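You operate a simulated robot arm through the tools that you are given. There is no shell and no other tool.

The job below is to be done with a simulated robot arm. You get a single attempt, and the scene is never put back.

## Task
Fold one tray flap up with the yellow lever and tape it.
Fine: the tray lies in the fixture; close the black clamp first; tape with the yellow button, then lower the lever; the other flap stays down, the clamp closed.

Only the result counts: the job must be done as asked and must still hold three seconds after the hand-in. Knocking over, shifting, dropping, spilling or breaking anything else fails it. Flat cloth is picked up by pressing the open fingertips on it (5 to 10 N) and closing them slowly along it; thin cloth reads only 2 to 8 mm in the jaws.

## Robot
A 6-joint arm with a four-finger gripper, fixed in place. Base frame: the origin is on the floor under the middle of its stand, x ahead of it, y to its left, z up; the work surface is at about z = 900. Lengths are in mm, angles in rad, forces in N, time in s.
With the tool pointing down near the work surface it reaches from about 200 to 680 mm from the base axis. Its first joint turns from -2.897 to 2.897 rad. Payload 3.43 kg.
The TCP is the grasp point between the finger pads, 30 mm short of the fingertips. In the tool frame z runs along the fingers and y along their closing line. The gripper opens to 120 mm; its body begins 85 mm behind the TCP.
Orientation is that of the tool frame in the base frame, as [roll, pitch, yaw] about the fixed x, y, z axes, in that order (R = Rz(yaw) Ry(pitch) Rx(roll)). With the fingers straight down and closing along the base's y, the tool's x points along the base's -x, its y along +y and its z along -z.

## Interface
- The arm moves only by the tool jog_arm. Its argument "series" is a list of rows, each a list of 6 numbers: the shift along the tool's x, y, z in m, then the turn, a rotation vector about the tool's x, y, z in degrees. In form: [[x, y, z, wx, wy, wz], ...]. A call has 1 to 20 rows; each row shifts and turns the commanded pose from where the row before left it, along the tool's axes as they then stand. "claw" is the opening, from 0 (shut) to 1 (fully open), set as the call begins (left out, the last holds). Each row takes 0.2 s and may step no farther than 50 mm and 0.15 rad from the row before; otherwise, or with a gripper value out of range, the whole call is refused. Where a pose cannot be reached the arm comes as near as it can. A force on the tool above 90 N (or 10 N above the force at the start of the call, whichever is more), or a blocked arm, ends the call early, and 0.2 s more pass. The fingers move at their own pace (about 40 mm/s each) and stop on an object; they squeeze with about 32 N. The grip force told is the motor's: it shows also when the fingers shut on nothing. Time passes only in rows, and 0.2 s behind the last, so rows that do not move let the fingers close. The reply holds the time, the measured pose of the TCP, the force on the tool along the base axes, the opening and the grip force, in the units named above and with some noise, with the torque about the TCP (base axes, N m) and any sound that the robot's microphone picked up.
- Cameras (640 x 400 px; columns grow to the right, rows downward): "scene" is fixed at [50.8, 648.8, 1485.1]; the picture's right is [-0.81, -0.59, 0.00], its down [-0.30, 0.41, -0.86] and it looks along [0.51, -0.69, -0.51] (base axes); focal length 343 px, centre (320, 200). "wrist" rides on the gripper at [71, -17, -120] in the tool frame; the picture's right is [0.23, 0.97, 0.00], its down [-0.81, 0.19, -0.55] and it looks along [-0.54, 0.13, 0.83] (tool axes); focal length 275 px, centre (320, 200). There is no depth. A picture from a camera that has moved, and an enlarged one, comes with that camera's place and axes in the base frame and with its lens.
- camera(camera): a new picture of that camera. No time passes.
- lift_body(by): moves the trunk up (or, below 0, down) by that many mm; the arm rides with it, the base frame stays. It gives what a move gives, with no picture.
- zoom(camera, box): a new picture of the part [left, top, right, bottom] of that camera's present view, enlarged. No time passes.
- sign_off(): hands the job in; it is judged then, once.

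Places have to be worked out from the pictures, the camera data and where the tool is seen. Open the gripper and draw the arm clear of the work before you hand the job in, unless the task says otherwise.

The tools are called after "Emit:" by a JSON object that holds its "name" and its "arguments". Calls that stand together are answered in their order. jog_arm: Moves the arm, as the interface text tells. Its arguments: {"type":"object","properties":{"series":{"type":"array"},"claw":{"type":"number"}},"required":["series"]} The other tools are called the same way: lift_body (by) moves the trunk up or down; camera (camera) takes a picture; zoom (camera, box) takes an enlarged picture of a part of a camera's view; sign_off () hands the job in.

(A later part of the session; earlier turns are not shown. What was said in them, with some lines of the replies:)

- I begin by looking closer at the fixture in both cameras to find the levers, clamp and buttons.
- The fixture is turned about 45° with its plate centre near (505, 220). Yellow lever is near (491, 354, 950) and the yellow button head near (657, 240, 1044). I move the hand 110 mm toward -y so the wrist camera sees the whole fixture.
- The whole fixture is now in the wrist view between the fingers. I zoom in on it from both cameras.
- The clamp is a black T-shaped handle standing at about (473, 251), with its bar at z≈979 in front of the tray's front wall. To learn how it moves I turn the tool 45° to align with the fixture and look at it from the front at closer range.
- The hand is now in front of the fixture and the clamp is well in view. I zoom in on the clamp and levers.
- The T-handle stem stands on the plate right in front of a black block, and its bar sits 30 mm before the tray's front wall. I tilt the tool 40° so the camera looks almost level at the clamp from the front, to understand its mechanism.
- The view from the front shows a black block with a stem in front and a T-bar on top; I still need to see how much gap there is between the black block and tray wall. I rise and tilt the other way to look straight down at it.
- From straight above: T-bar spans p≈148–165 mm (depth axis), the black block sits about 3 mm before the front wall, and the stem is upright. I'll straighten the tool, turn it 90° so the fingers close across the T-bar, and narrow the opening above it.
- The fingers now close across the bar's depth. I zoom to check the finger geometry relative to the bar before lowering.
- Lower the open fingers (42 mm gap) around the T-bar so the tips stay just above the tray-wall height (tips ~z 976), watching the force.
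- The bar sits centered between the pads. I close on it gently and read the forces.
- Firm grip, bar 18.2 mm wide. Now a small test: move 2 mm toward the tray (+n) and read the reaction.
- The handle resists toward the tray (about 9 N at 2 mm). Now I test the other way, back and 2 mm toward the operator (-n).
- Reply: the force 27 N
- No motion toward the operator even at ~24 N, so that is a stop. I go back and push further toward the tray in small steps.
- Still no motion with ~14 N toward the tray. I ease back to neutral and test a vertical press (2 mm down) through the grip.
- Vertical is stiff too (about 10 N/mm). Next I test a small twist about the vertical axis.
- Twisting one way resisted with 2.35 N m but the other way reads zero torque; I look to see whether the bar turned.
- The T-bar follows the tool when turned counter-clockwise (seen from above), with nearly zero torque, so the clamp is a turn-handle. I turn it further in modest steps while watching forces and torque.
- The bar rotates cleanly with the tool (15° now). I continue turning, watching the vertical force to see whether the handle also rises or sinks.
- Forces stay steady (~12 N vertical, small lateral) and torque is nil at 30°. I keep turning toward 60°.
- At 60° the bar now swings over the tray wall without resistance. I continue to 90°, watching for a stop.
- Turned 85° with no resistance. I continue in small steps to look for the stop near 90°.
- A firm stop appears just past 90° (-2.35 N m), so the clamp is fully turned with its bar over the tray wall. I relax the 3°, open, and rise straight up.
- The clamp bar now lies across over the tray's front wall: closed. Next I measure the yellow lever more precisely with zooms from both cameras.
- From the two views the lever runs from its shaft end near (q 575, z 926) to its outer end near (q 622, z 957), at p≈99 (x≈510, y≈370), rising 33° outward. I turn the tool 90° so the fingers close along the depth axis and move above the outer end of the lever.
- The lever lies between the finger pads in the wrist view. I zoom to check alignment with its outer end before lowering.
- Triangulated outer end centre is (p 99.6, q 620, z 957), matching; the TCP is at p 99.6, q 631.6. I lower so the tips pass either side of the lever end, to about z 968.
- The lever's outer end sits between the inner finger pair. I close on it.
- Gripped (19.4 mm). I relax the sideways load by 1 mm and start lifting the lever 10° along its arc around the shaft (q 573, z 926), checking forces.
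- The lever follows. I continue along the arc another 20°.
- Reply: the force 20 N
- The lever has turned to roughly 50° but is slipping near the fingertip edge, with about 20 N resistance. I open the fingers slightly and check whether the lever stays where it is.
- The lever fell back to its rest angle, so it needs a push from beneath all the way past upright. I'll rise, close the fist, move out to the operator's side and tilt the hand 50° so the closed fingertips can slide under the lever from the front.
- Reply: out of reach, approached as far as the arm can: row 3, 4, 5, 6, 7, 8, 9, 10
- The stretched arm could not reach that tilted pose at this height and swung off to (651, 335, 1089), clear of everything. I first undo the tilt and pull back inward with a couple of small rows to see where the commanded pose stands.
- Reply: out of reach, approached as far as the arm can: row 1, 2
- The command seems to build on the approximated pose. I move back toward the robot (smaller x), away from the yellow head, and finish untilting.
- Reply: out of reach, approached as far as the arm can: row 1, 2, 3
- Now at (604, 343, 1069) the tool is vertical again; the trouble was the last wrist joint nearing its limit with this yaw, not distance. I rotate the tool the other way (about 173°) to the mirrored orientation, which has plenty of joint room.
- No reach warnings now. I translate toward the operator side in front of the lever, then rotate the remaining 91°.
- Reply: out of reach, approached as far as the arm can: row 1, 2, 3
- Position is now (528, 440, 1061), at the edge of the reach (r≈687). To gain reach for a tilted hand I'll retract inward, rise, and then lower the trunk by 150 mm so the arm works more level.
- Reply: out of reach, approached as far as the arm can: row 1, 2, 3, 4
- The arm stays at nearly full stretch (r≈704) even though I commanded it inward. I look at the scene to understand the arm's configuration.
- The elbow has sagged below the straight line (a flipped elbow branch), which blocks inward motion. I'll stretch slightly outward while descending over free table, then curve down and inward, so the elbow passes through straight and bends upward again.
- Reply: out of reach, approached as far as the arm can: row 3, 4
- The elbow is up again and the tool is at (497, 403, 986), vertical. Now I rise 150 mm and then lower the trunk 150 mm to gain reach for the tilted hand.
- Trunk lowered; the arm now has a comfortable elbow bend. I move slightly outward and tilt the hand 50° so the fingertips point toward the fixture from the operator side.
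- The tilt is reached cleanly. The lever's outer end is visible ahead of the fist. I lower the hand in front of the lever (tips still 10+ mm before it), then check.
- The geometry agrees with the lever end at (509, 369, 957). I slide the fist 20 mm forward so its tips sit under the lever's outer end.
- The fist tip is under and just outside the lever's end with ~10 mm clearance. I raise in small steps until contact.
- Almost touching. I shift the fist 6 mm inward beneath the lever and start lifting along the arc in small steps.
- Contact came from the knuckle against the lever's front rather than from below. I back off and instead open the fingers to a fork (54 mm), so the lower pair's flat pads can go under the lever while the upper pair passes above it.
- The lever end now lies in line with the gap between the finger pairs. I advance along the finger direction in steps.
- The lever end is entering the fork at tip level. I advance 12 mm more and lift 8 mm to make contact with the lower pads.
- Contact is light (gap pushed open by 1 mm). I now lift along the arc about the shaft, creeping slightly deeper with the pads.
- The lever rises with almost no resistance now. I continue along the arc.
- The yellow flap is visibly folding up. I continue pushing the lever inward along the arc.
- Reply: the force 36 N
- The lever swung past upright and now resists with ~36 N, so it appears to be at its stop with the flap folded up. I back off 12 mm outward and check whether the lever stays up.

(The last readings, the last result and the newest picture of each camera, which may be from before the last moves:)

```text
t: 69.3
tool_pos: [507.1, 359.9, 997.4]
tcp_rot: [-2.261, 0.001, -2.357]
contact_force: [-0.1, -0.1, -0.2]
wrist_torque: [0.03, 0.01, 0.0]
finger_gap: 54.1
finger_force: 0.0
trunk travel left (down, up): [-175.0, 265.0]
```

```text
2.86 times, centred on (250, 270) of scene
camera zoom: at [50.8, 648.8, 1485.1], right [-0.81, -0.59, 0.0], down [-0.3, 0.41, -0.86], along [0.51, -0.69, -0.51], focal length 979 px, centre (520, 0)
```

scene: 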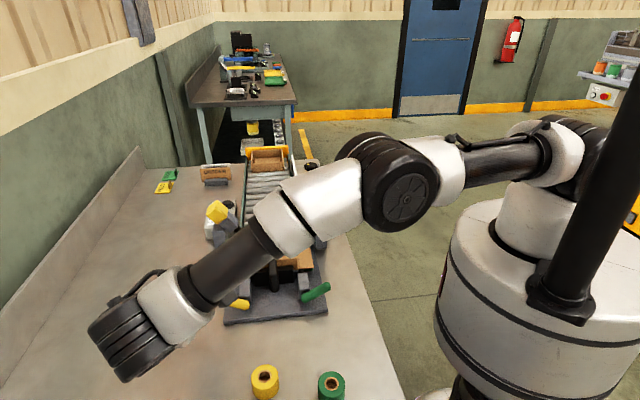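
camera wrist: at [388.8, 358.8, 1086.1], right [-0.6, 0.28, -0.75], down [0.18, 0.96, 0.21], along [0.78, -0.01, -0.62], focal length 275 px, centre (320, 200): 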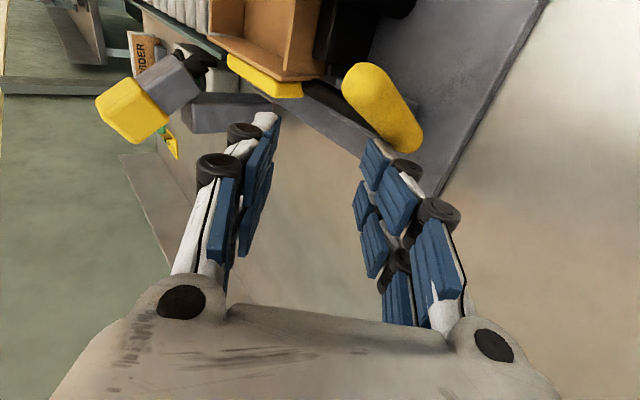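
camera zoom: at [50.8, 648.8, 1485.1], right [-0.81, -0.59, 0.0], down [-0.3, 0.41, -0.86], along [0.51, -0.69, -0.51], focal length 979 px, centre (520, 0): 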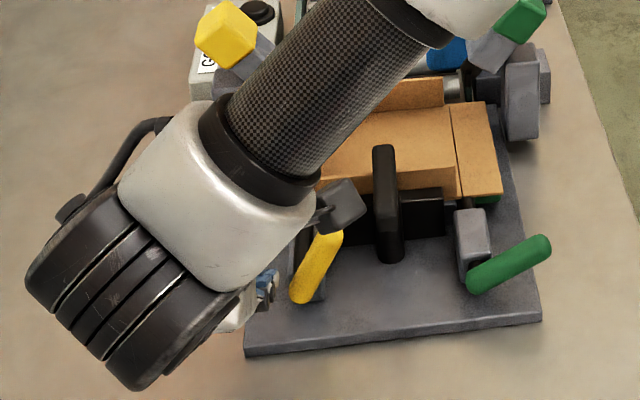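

The lever stays up by itself and the flap stands folded with the yellow paddle behind it. I withdraw backwards along the fingers, straighten the hand and close the fingers.

Emit:
{"name": "jog_arm", "arguments": {"series": [[-0.003, 0, -0.03, 0, 0, 0], [0, 0, -0.03, 0, 0, 0], [0, 0, -0.03, 0, 0, 0], [0, 0, 0, -8.333, 0, 0], [0, 0, 0, -8.333, 0, 0], [0, 0, 0, -8.333, 0, 0], [0, 0, 0, -8.333, 0, 0], [0, 0, 0, -8.333, 0, 0], [0, 0, 0, -8.333, 0, 0], [0, 0, -0.048, 0, 0, 0], [0, 0, -0.048, 0, 0, 0], [0, 0, 0, 0, 0, 0]]}}

Emit:
{"name": "jog_arm", "arguments": {"series": [[0.0026, -0.039, 0, 0, 0, 0], [0.0026, -0.039, 0, 0, 0, 0], [0.0026, -0.039, 0, 0, 0, 0], [0.0026, -0.039, 0, 0, 0, 0], [0.0026, -0.039, 0, 0, 0, 0], [0, 0, 0, 0, 0, 0]], "claw": 0.0}}

Emit:
{"name": "camera", "arguments": {"camera": "wrist"}}

Emit:
{"name": "camera", "arguments": {"camera": "scene"}}

```text
t: 72.0
tool_pos: [460.2, 411.3, 1148.4]
tcp_rot: [-3.134, 0.003, -2.359]
contact_force: [-0.4, -0.6, -0.1]
wrist_torque: [0.01, 0.01, -0.01]
finger_gap: 54.0
finger_force: 0.0
trunk travel left (down, up): [-175.0, 265.0]
```

```text
t: 73.3
tool_pos: [588.7, 265.0, 1150.8]
tcp_rot: [-3.134, 0.003, -2.358]
contact_force: [0.4, 0.4, -0.2]
wrist_torque: [0.01, -0.02, 0.01]
finger_gap: 0.0
finger_force: 31.9
trunk travel left (down, up): [-175.0, 265.0]
```

```text
taken
camera wrist: at [549.1, 202.1, 1270.4], right [-0.85, 0.53, -0.01], down [0.43, 0.71, 0.55], along [0.3, 0.47, -0.83], focal length 275 px, centre (320, 200)
```

wrist: 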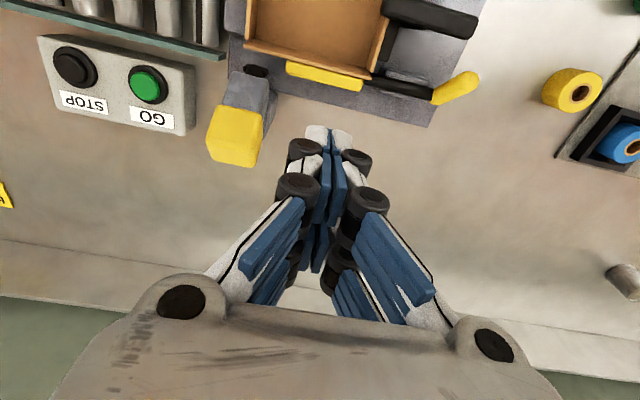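

```text
taken
```

scene: 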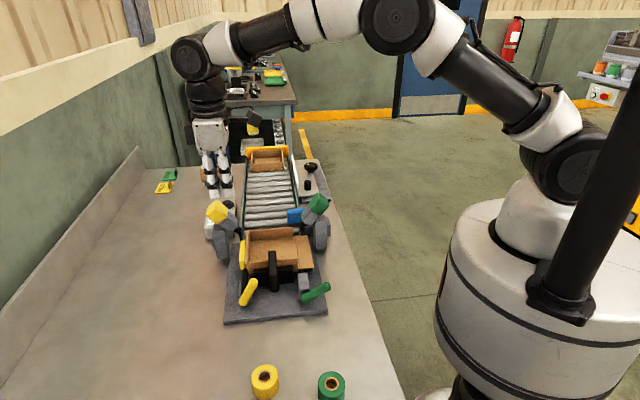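

The lever is still up and the flap stands. I zoom on the folded flap and the yellow tape head from both cameras to measure its axis.

Emit:
{"name": "zoom", "arguments": {"camera": "scene", "box": [195, 190, 335, 330]}}

Emit:
{"name": "zoom", "arguments": {"camera": "wrist", "box": [190, 0, 490, 190]}}

Emit:
{"name": "zoom", "arguments": {"camera": "scene", "box": [195, 190, 275, 270]}}

```text
2.86 times, centred on (265, 260) of scene
camera zoom: at [50.8, 648.8, 1485.1], right [-0.81, -0.59, 0.0], down [-0.3, 0.41, -0.86], along [0.51, -0.69, -0.51], focal length 979 px, centre (477, 29)
```

zoom: 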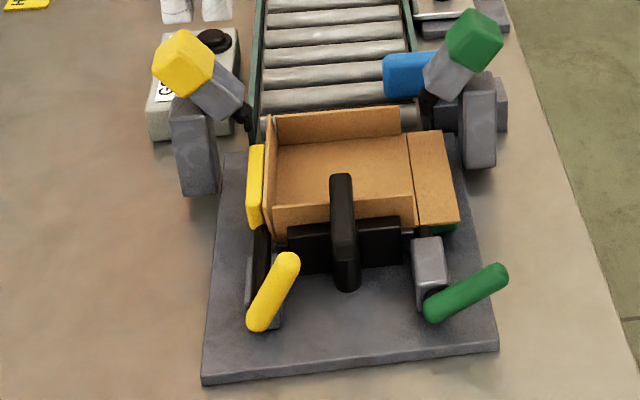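

```text
2.11 times, centred on (340, 95) of wrist
camera zoom: at [549.1, 202.1, 1270.4], right [-0.85, 0.53, -0.01], down [0.43, 0.71, 0.55], along [0.3, 0.47, -0.83], focal length 580 px, centre (278, 421)
```

zoom: 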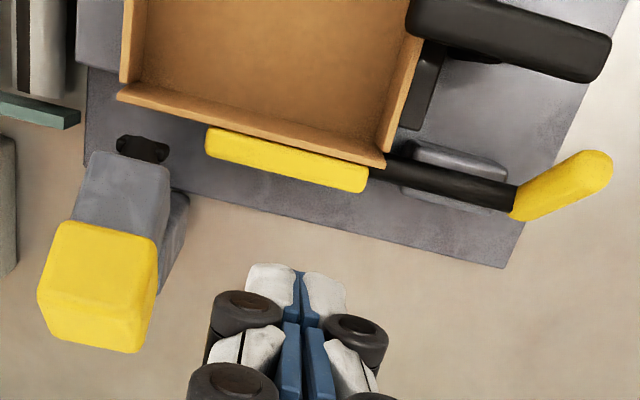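

```text
5.00 times, centred on (235, 230) of scene
camera zoom: at [50.8, 648.8, 1485.1], right [-0.81, -0.59, 0.0], down [-0.3, 0.41, -0.86], along [0.51, -0.69, -0.51], focal length 1713 px, centre (745, 50)
```

zoom: 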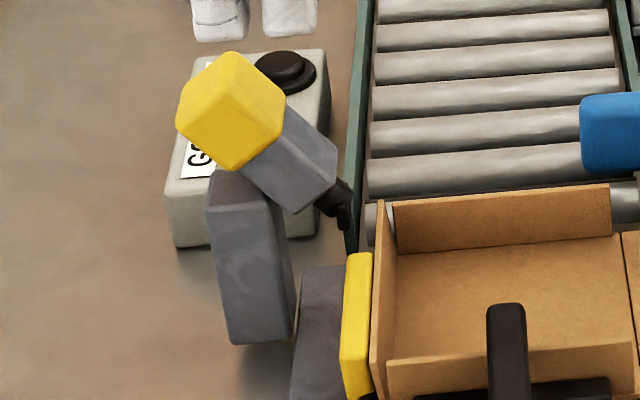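

The flap stands fully vertical. The tape head's axis runs from the yellow cap (p≈300, q≈634, z≈1037, top edge ≈1062) inward and down at about 53° to a black nozzle (q≈590, z≈980). I move the closed fist above the cap, leaning the hand 10° toward the robot for reach.

Emit:
{"name": "jog_arm", "arguments": {"series": [[-0.012, -0.024, 0, 0, 0, 0], [-0.012, -0.024, 0, 0, 0, 0], [-0.0075, -0.023, 0, 0, 0, 0], [0, 0, 0, 0, -5, 0], [0, 0, 0, 0, -5, 0], [0.0052, 0, 0.0296, 0, 0, 0], [0, 0, 0, 0, 0, 0]]}}

Emit:
{"name": "camera", "arguments": {"camera": "wrist"}}

Emit:
{"name": "zoom", "arguments": {"camera": "scene", "box": [175, 150, 315, 290]}}

```text
t: 75.0
tool_pos: [657.8, 236.0, 1122.7]
tcp_rot: [-3.135, 0.179, -2.357]
contact_force: [-1.1, -0.3, 0.4]
wrist_torque: [0.0, -0.01, 0.02]
finger_gap: 0.2
finger_force: 32.0
out of reach, approached as far as the arm can: row 3
trunk travel left (down, up): [-175.0, 265.0]
```

```text
taken
camera wrist: at [602.0, 159.9, 1227.6], right [-0.85, 0.53, -0.05], down [0.36, 0.63, 0.69], along [0.39, 0.56, -0.73], focal length 275 px, centre (320, 200)
```

wrist: 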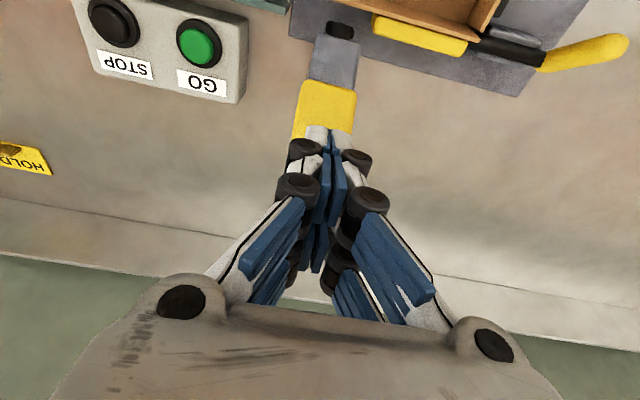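

```text
2.86 times, centred on (245, 220) of scene
camera zoom: at [50.8, 648.8, 1485.1], right [-0.81, -0.59, 0.0], down [-0.3, 0.41, -0.86], along [0.51, -0.69, -0.51], focal length 979 px, centre (534, 143)
```

zoom: 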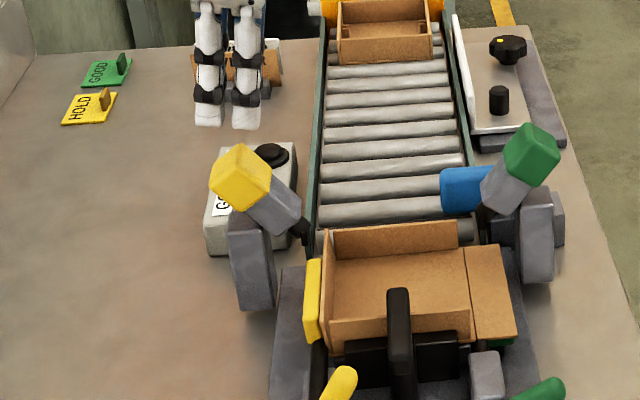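

Only one row was flagged at the higher position; the hand is now over the cap at (658, 236, 1123). I check the arm's posture before pressing.

Emit:
{"name": "camera", "arguments": {"camera": "scene"}}

```text
taken
```

scene: 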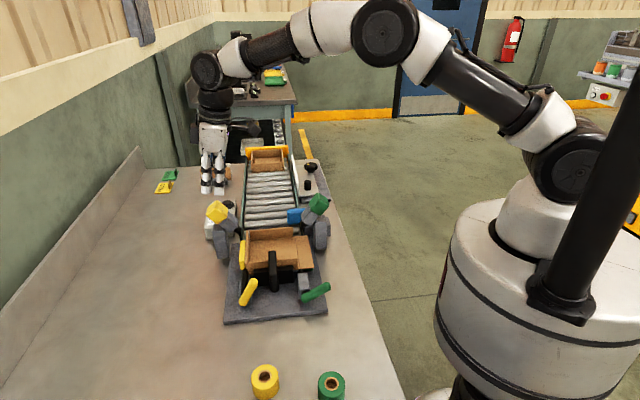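

Elbow is still up. I lower toward the cap and take small steps until I feel contact.

Emit:
{"name": "jog_arm", "arguments": {"series": [[0.0019, 0, 0.0108, 0, 0, 0], [0.0019, 0, 0.0109, 0, 0, 0], [0.0005, 0, 0.003, 0, 0, 0], [0.0005, 0, 0.003, 0, 0, 0], [0, 0, 0, 0, 0, 0]]}}

Emit:
{"name": "zoom", "arguments": {"camera": "wrist", "box": [240, 20, 420, 200]}}

Emit:
{"name": "zoom", "arguments": {"camera": "scene", "box": [185, 150, 285, 250]}}

```text
t: 76.2
tool_pos: [658.3, 235.9, 1093.9]
tcp_rot: [-3.135, 0.178, -2.357]
contact_force: [-0.8, -0.6, 2.7]
wrist_torque: [-0.04, 0.05, -0.02]
finger_gap: 6.2
finger_force: 33.9
trunk travel left (down, up): [-175.0, 265.0]
```

```text
2.22 times, centred on (330, 110) of wrist
camera zoom: at [603.8, 159.5, 1198.7], right [-0.85, 0.53, -0.05], down [0.36, 0.63, 0.69], along [0.39, 0.56, -0.73], focal length 612 px, centre (298, 400)
```

zoom: 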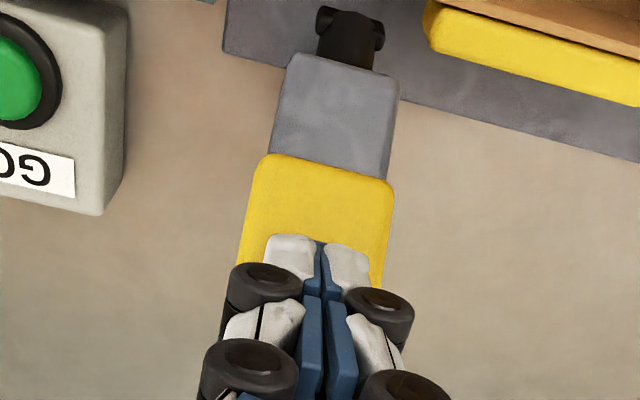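

```text
4.00 times, centred on (235, 200) of scene
camera zoom: at [50.8, 648.8, 1485.1], right [-0.81, -0.59, 0.0], down [-0.3, 0.41, -0.86], along [0.51, -0.69, -0.51], focal length 1371 px, centre (660, 200)
```

zoom: 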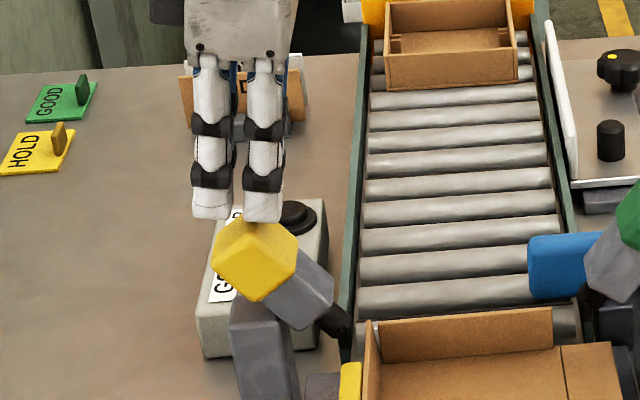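

Light contact (2.7 N) on the cap. I press along its axis (inward and down) in small steps.

Emit:
{"name": "jog_arm", "arguments": {"series": [[0.0022, 0, 0.00205, 0, 0, 0], [0.0022, 0, 0.00205, 0, 0, 0], [0.0022, 0, 0.00205, 0, 0, 0], [0, 0, 0, 0, 0, 0]]}}

Emit:
{"name": "zoom", "arguments": {"camera": "wrist", "box": [240, 20, 420, 200]}}

```text
t: 77.2
tool_pos: [653.7, 231.8, 1085.6]
tcp_rot: [-3.135, 0.177, -2.356]
contact_force: [-1.9, 0.3, 2.3]
wrist_torque: [0.02, 0.07, -0.03]
finger_gap: 5.8
finger_force: 34.0
trunk travel left (down, up): [-175.0, 265.0]
```

```text
2.22 times, centred on (330, 110) of wrist
camera zoom: at [600.5, 155.8, 1191.7], right [-0.85, 0.53, -0.05], down [0.36, 0.63, 0.69], along [0.39, 0.56, -0.73], focal length 612 px, centre (298, 400)
```

zoom: 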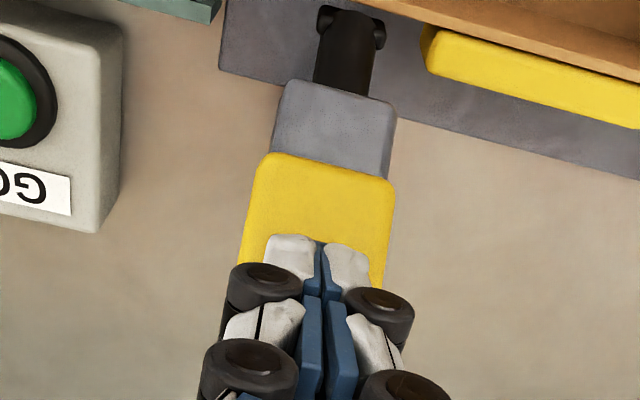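

The cap slides in and the black nozzle extends toward the flap corner with only ~3 N. I continue pressing.

Emit:
{"name": "jog_arm", "arguments": {"series": [[0.0022, 0, 0.00205, 0, 0, 0], [0.0022, 0, 0.00205, 0, 0, 0], [0.0022, 0, 0.00205, 0, 0, 0], [0, 0, 0, 0, 0, 0]]}}

Emit:
{"name": "jog_arm", "arguments": {"series": [[0.0022, 0, 0.00205, 0, 0, 0], [0.0022, 0, 0.00205, 0, 0, 0], [0, 0, 0, 0, 0, 0]]}}

Emit:
{"name": "zoom", "arguments": {"camera": "wrist", "box": [240, 0, 420, 180]}}

Emit:
{"name": "zoom", "arguments": {"camera": "scene", "box": [185, 180, 285, 280]}}

```text
t: 78.2
tool_pos: [649.7, 227.8, 1080.4]
tcp_rot: [-3.134, 0.178, -2.357]
contact_force: [-0.4, 0.4, 2.3]
wrist_torque: [-0.03, 0.03, 0.04]
finger_gap: 5.9
finger_force: 33.2
trunk travel left (down, up): [-175.0, 265.0]
```

```text
t: 79.0
tool_pos: [648.0, 224.7, 1073.9]
tcp_rot: [-3.133, 0.181, -2.355]
contact_force: [1.3, 1.1, 6.9]
wrist_torque: [0.02, -0.02, 0.02]
finger_gap: 5.6
finger_force: 33.3
trunk travel left (down, up): [-175.0, 265.0]
```

```text
2.22 times, centred on (330, 90) of wrist
camera zoom: at [594.0, 149.2, 1179.8], right [-0.85, 0.53, -0.05], down [0.36, 0.63, 0.69], along [0.39, 0.56, -0.72], focal length 612 px, centre (298, 444)
```

zoom: 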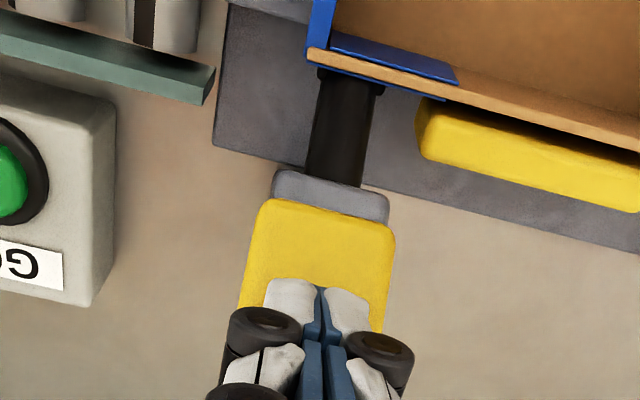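

```text
4.00 times, centred on (235, 230) of scene
camera zoom: at [50.8, 648.8, 1485.1], right [-0.81, -0.59, 0.0], down [-0.3, 0.41, -0.86], along [0.51, -0.69, -0.51], focal length 1371 px, centre (660, 80)
```

zoom: 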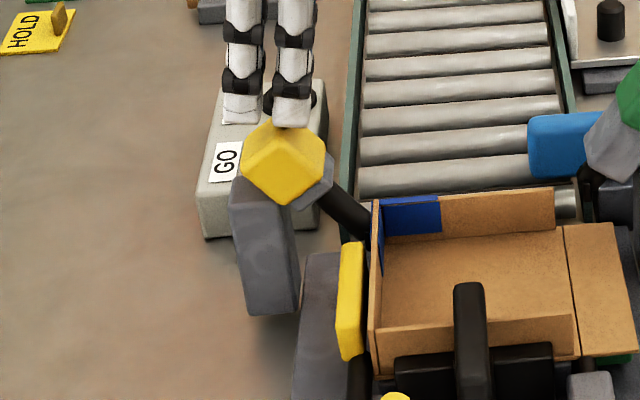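

Blue tape now joins the folded flap and the back wall at the corner, with the force just rising (7 N). I release the button by retracting along its axis and then up and inward.

Emit:
{"name": "jog_arm", "arguments": {"series": [[-0.0088, 0, -0.0082, 0, 0, 0], [-0.0088, 0, -0.0082, 0, 0, 0], [-0.0035, 0, -0.0197, 0, 0, 0], [0.0162, 0, -0.0232, 0, 0, 0], [0.0162, 0, -0.0232, 0, 0, 0], [0.0162, 0, -0.0132, 0, 0, 0], [0, 0, 0, 0, 0, 0]]}}

Emit:
{"name": "zoom", "arguments": {"camera": "scene", "box": [185, 180, 335, 320]}}

Emit:
{"name": "camera", "arguments": {"camera": "wrist"}}

```text
t: 80.5
tool_pos: [616.3, 193.4, 1163.9]
tcp_rot: [-3.134, 0.178, -2.356]
contact_force: [0.3, -0.2, 0.3]
wrist_torque: [-0.02, 0.02, -0.01]
finger_gap: 0.0
finger_force: 33.5
trunk travel left (down, up): [-175.0, 265.0]
```

```text
2.86 times, centred on (260, 250) of scene
camera zoom: at [50.8, 648.8, 1485.1], right [-0.81, -0.59, 0.0], down [-0.3, 0.41, -0.86], along [0.51, -0.69, -0.51], focal length 979 px, centre (491, 57)
```

zoom: 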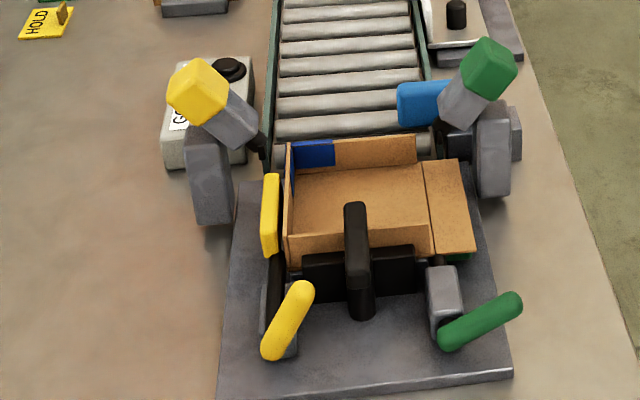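

```text
taken
camera wrist: at [563.3, 117.3, 1269.1], right [-0.85, 0.53, -0.05], down [0.36, 0.63, 0.69], along [0.39, 0.56, -0.73], focal length 275 px, centre (320, 200)
```

wrist: 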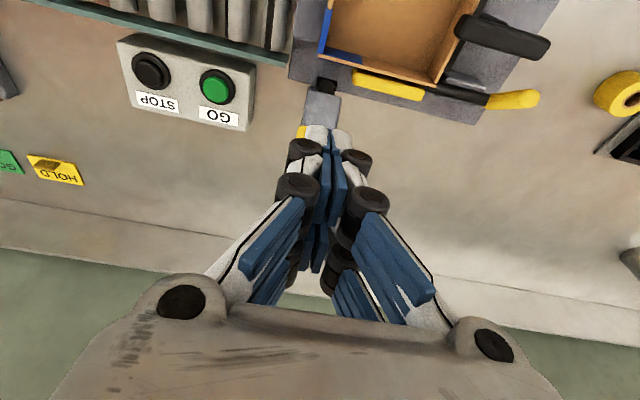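

Tape is in place and the button has sprung back. Now I straighten the hand and move above the spot just inside the raised lever (p≈86, q≈505), in front of the clamp bar, to push the lever back outward.

Emit:
{"name": "jog_arm", "arguments": {"series": [[0, 0, 0, 0, 5, 0], [0, 0, 0, 0, 5.1, 0], [0.0135, 0.0426, 0, 0, 0, 0], [0.0135, 0.0426, 0, 0, 0, 0], [0.0135, 0.0426, 0, 0, 0, 0], [0.0135, 0.0426, 0, 0, 0, 0], [0.0135, 0.0426, 0, 0, 0, 0], [0, 0, 0.04, 0, 0, 0], [0, 0, 0.04, 0, 0, 0], [0, 0, 0, 0, 0, 0]]}}

Emit:
{"name": "camera", "arguments": {"camera": "wrist"}}

Emit:
{"name": "zoom", "arguments": {"camera": "scene", "box": [195, 200, 335, 340]}}

```text
t: 82.8
tool_pos: [417.4, 298.1, 1081.5]
tcp_rot: [-3.136, 0.003, -2.36]
contact_force: [-0.7, 0.5, -0.7]
wrist_torque: [0.05, -0.04, -0.03]
finger_gap: 0.0
finger_force: 33.2
trunk travel left (down, up): [-175.0, 265.0]
```

```text
taken
camera wrist: at [377.8, 236.4, 1201.0], right [-0.85, 0.53, -0.01], down [0.44, 0.71, 0.55], along [0.3, 0.47, -0.83], focal length 275 px, centre (320, 200)
```

wrist: 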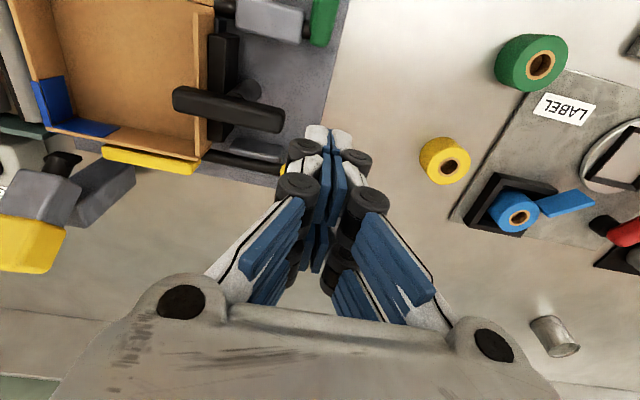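

```text
2.86 times, centred on (265, 270) of scene
camera zoom: at [50.8, 648.8, 1485.1], right [-0.81, -0.59, 0.0], down [-0.3, 0.41, -0.86], along [0.51, -0.69, -0.51], focal length 979 px, centre (477, 0)
```

zoom: 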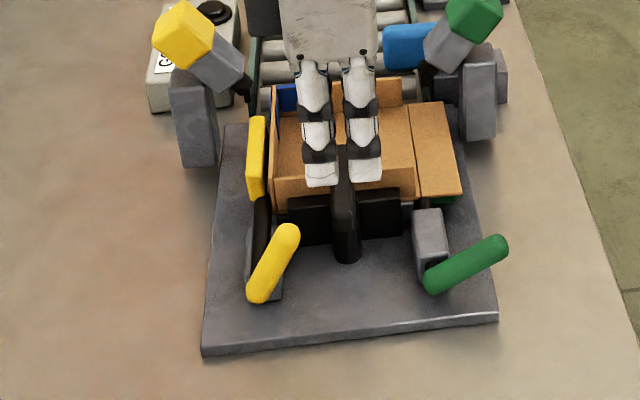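

The clamp bar's front end is at p≈115, clear of the fist (p up to ~107); the lever's top is near (q 549, z 988). I lower the fist beside the inner side of the lever.

Emit:
{"name": "jog_arm", "arguments": {"series": [[0, 0, 0.03, 0, 0, 0], [0, 0, 0.03, 0, 0, 0], [0, 0, 0.025, 0, 0, 0], [0, 0, 0, 0, 0, 0]]}}

Emit:
{"name": "zoom", "arguments": {"camera": "scene", "box": [205, 230, 325, 340]}}

Emit:
{"name": "camera", "arguments": {"camera": "wrist"}}

```text
t: 83.8
tool_pos: [420.1, 296.4, 997.8]
tcp_rot: [-3.135, 0.001, -2.359]
contact_force: [-0.4, -0.9, 0.7]
wrist_torque: [0.02, 0.02, 0.0]
finger_gap: 0.1
finger_force: 33.2
trunk travel left (down, up): [-175.0, 265.0]
```

```text
3.64 times, centred on (265, 285) of scene
camera zoom: at [50.8, 648.8, 1485.1], right [-0.81, -0.59, 0.0], down [-0.3, 0.41, -0.86], along [0.51, -0.69, -0.51], focal length 1246 px, centre (520, -109)
```

zoom: 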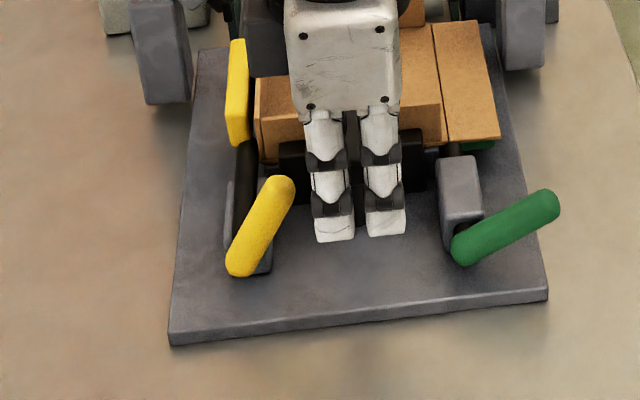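

```text
taken
camera wrist: at [380.2, 234.3, 1117.0], right [-0.85, 0.53, -0.01], down [0.44, 0.71, 0.55], along [0.3, 0.47, -0.83], focal length 275 px, centre (320, 200)
```

wrist: 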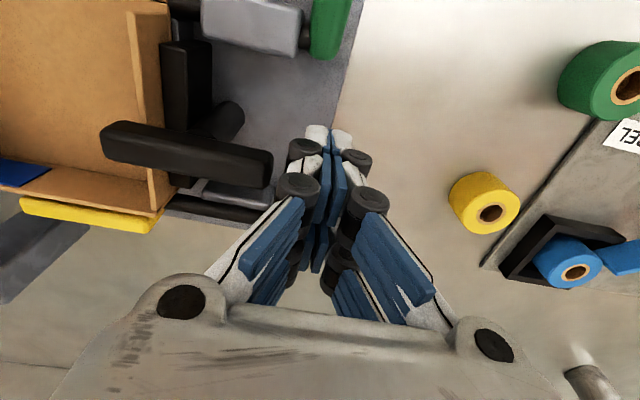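

The fist is beside the lever's inner side. I push outward (+w) in small steps.

Emit:
{"name": "jog_arm", "arguments": {"series": [[-0.006, 0, 0, 0, 0, 0], [-0.006, 0, 0, 0, 0, 0], [-0.006, 0, 0, 0, 0, 0], [-0.006, 0, 0, 0, 0, 0], [0, 0, 0, 0, 0, 0]]}}

Emit:
{"name": "zoom", "arguments": {"camera": "scene", "box": [205, 230, 325, 340]}}

```text
t: 85.0
tool_pos: [437.2, 314.6, 995.5]
tcp_rot: [-3.134, 0.002, -2.357]
contact_force: [-0.8, 0.2, 0.0]
wrist_torque: [0.0, -0.01, 0.03]
finger_gap: 0.0
finger_force: 33.2
trunk travel left (down, up): [-175.0, 265.0]
```

```text
3.64 times, centred on (265, 285) of scene
camera zoom: at [50.8, 648.8, 1485.1], right [-0.81, -0.59, 0.0], down [-0.3, 0.41, -0.86], along [0.51, -0.69, -0.51], focal length 1246 px, centre (520, -109)
```

zoom: 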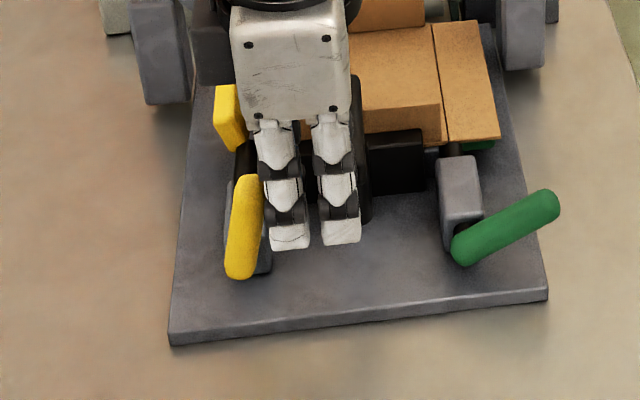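

The lever is nearly upright now and moves easily. I continue outward and slightly down.

Emit:
{"name": "jog_arm", "arguments": {"series": [[-0.006, 0, 0, 0, 0, 0], [-0.006, 0, 0, 0, 0, 0], [-0.006, 0, 0, 0, 0, 0], [-0.006, 0, 0, 0, 0, 0], [0, 0, 0, 0, 0, 0]]}}

Emit:
{"name": "zoom", "arguments": {"camera": "scene", "box": [205, 230, 325, 340]}}

```text
t: 86.2
tool_pos: [452.8, 331.0, 995.1]
tcp_rot: [-3.135, 0.001, -2.358]
contact_force: [0.4, 0.7, 0.8]
wrist_torque: [0.01, 0.02, 0.02]
finger_gap: 0.0
finger_force: 33.8
trunk travel left (down, up): [-175.0, 265.0]
```

```text
3.64 times, centred on (265, 285) of scene
camera zoom: at [50.8, 648.8, 1485.1], right [-0.81, -0.59, 0.0], down [-0.3, 0.41, -0.86], along [0.51, -0.69, -0.51], focal length 1246 px, centre (520, -109)
```

zoom: 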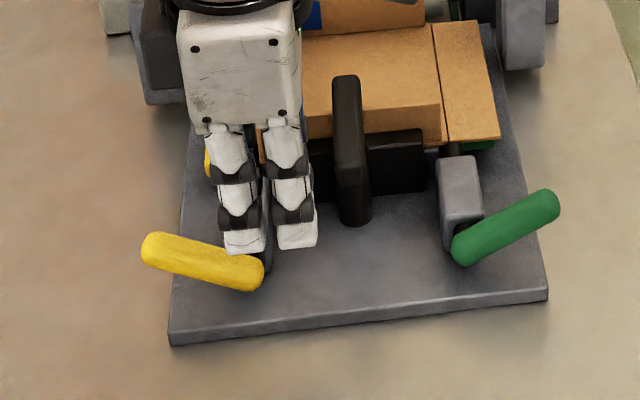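

The lever has dropped to its down position. I lift the hand straight up and check the whole fixture.

Emit:
{"name": "jog_arm", "arguments": {"series": [[0, 0, -0.03, 0, 0, 0], [0, 0, -0.04, 0, 0, 0], [0, 0, -0.04, 0, 0, 0], [0, 0, -0.04, 0, 0, 0], [0, 0, 0, 0, 0, 0]]}}

Emit:
{"name": "zoom", "arguments": {"camera": "scene", "box": [195, 200, 335, 340]}}

Emit:
{"name": "zoom", "arguments": {"camera": "scene", "box": [205, 260, 305, 330]}}

Emit:
{"name": "camera", "arguments": {"camera": "wrist"}}

```text
t: 87.3
tool_pos: [454.4, 330.2, 1148.2]
tcp_rot: [-3.133, -0.001, -2.358]
contact_force: [0.2, 0.3, -0.5]
wrist_torque: [-0.02, 0.03, -0.03]
finger_gap: 0.0
finger_force: 34.0
trunk travel left (down, up): [-175.0, 265.0]
```

```text
2.86 times, centred on (265, 270) of scene
camera zoom: at [50.8, 648.8, 1485.1], right [-0.81, -0.59, 0.0], down [-0.3, 0.41, -0.86], along [0.51, -0.69, -0.51], focal length 979 px, centre (477, 0)
```

zoom: 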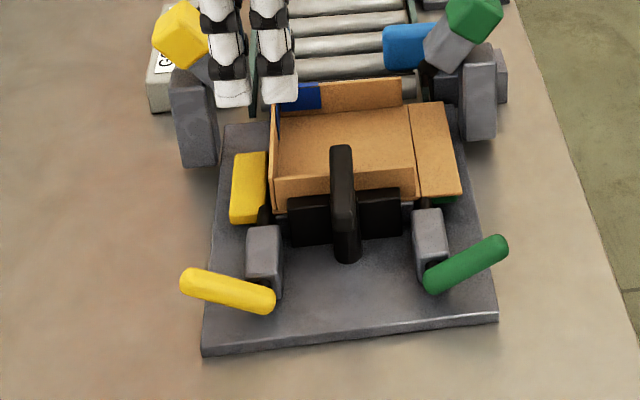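

```text
5.71 times, centred on (255, 295) of scene
camera zoom: at [50.8, 648.8, 1485.1], right [-0.81, -0.59, 0.0], down [-0.3, 0.41, -0.86], along [0.51, -0.69, -0.51], focal length 1958 px, centre (691, -343)
```

zoom: 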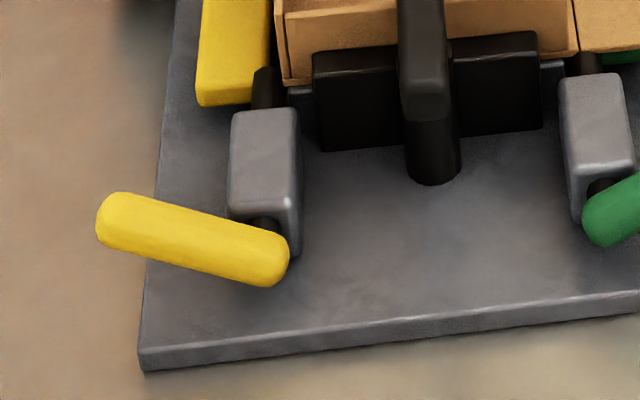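

```text
taken
camera wrist: at [414.3, 268.9, 1268.8], right [-0.85, 0.53, -0.01], down [0.44, 0.71, 0.55], along [0.3, 0.47, -0.83], focal length 275 px, centre (320, 200)
```

wrist: 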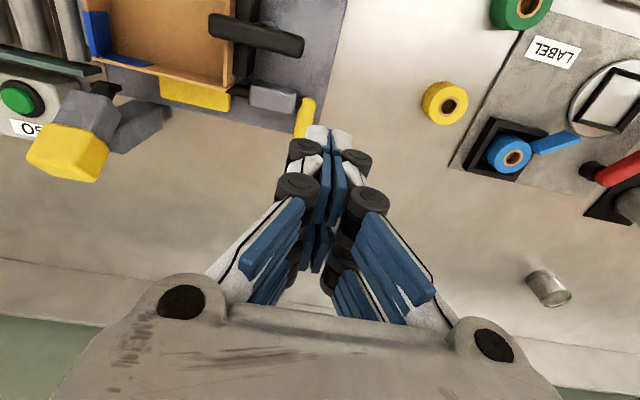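

Everything matches: the yellow lever is back exactly at its initial place, the flap stands taped with blue tape, the green flap is flat, and the clamp bar stays across. I open the gripper and draw the arm up and away from the work.

Emit:
{"name": "jog_arm", "arguments": {"series": [[0.025, 0.015, -0.025, 0, 0, 0], [0.025, 0.015, -0.025, 0, 0, 0], [0.025, 0.015, -0.025, 0, 0, 0], [0.025, 0.015, -0.025, 0, 0, 0], [0, 0.02, -0.02, 0, 0, 0], [0, 0, 0, 0, 0, 0], [0, 0, 0, 0, 0, 0], [0, 0, 0, 0, 0, 0], [0, 0, 0, 0, 0, 0], [0, 0, 0, 0, 0, 0]], "claw": 1.0}}

Emit:
{"name": "camera", "arguments": {"camera": "scene"}}

Emit:
{"name": "zoom", "arguments": {"camera": "scene", "box": [195, 190, 335, 330]}}

```text
t: 89.5
tool_pos: [321.6, 317.6, 1267.1]
tcp_rot: [-3.135, 0.001, -2.358]
contact_force: [-0.2, -0.3, -0.2]
wrist_torque: [0.0, 0.01, 0.05]
finger_gap: 119.8
finger_force: 0.0
trunk travel left (down, up): [-175.0, 265.0]
```

```text
taken
```

scene: 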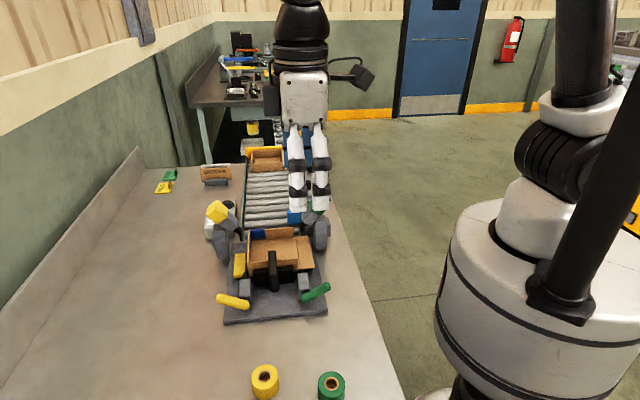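

```text
2.86 times, centred on (265, 260) of scene
camera zoom: at [50.8, 648.8, 1485.1], right [-0.81, -0.59, 0.0], down [-0.3, 0.41, -0.86], along [0.51, -0.69, -0.51], focal length 979 px, centre (477, 29)
```

zoom: 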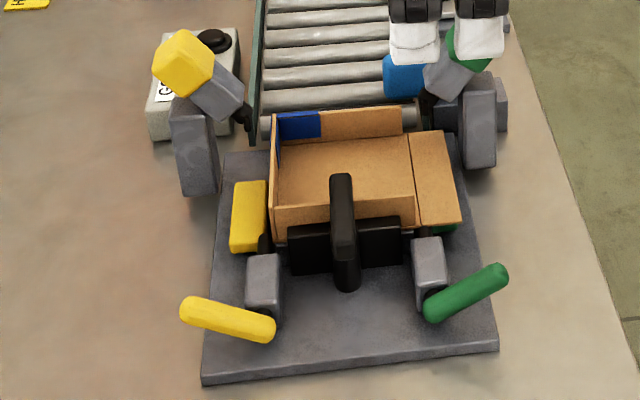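

The final picture shows the flap folded and taped, lever down, other flap flat, clamp closed, and the arm clear with the gripper open. I hand the job in.

Emit:
{"name": "sign_off", "arguments": {}}

```text
The job is handed in.
```

The job is done and handed in. I have no verdict back yet, so this is what the last pictures showed before I signed off.

- **Clamp:** The black T-handle is turned 90° to its stop, so its bar lies across the tray's front wall. I closed it before touching the lever.
- **Yellow flap:** It stands folded up, with blue tape joining it to the back wall at the corner. It stayed up after the lever was lowered.
- **Yellow lever:** It is back at exactly the position it started from.
- **Green flap:** It is still flat. I did not touch the green lever or button.
- **Arm:** The gripper is open and drawn well clear above the fixture. The trunk is 150 mm lower than at the start; I lowered it to gain reach.

Midway, the arm ran into a joint limit and swung out to near full stretch over the table. It touched nothing on the way, and I brought it back before going on.
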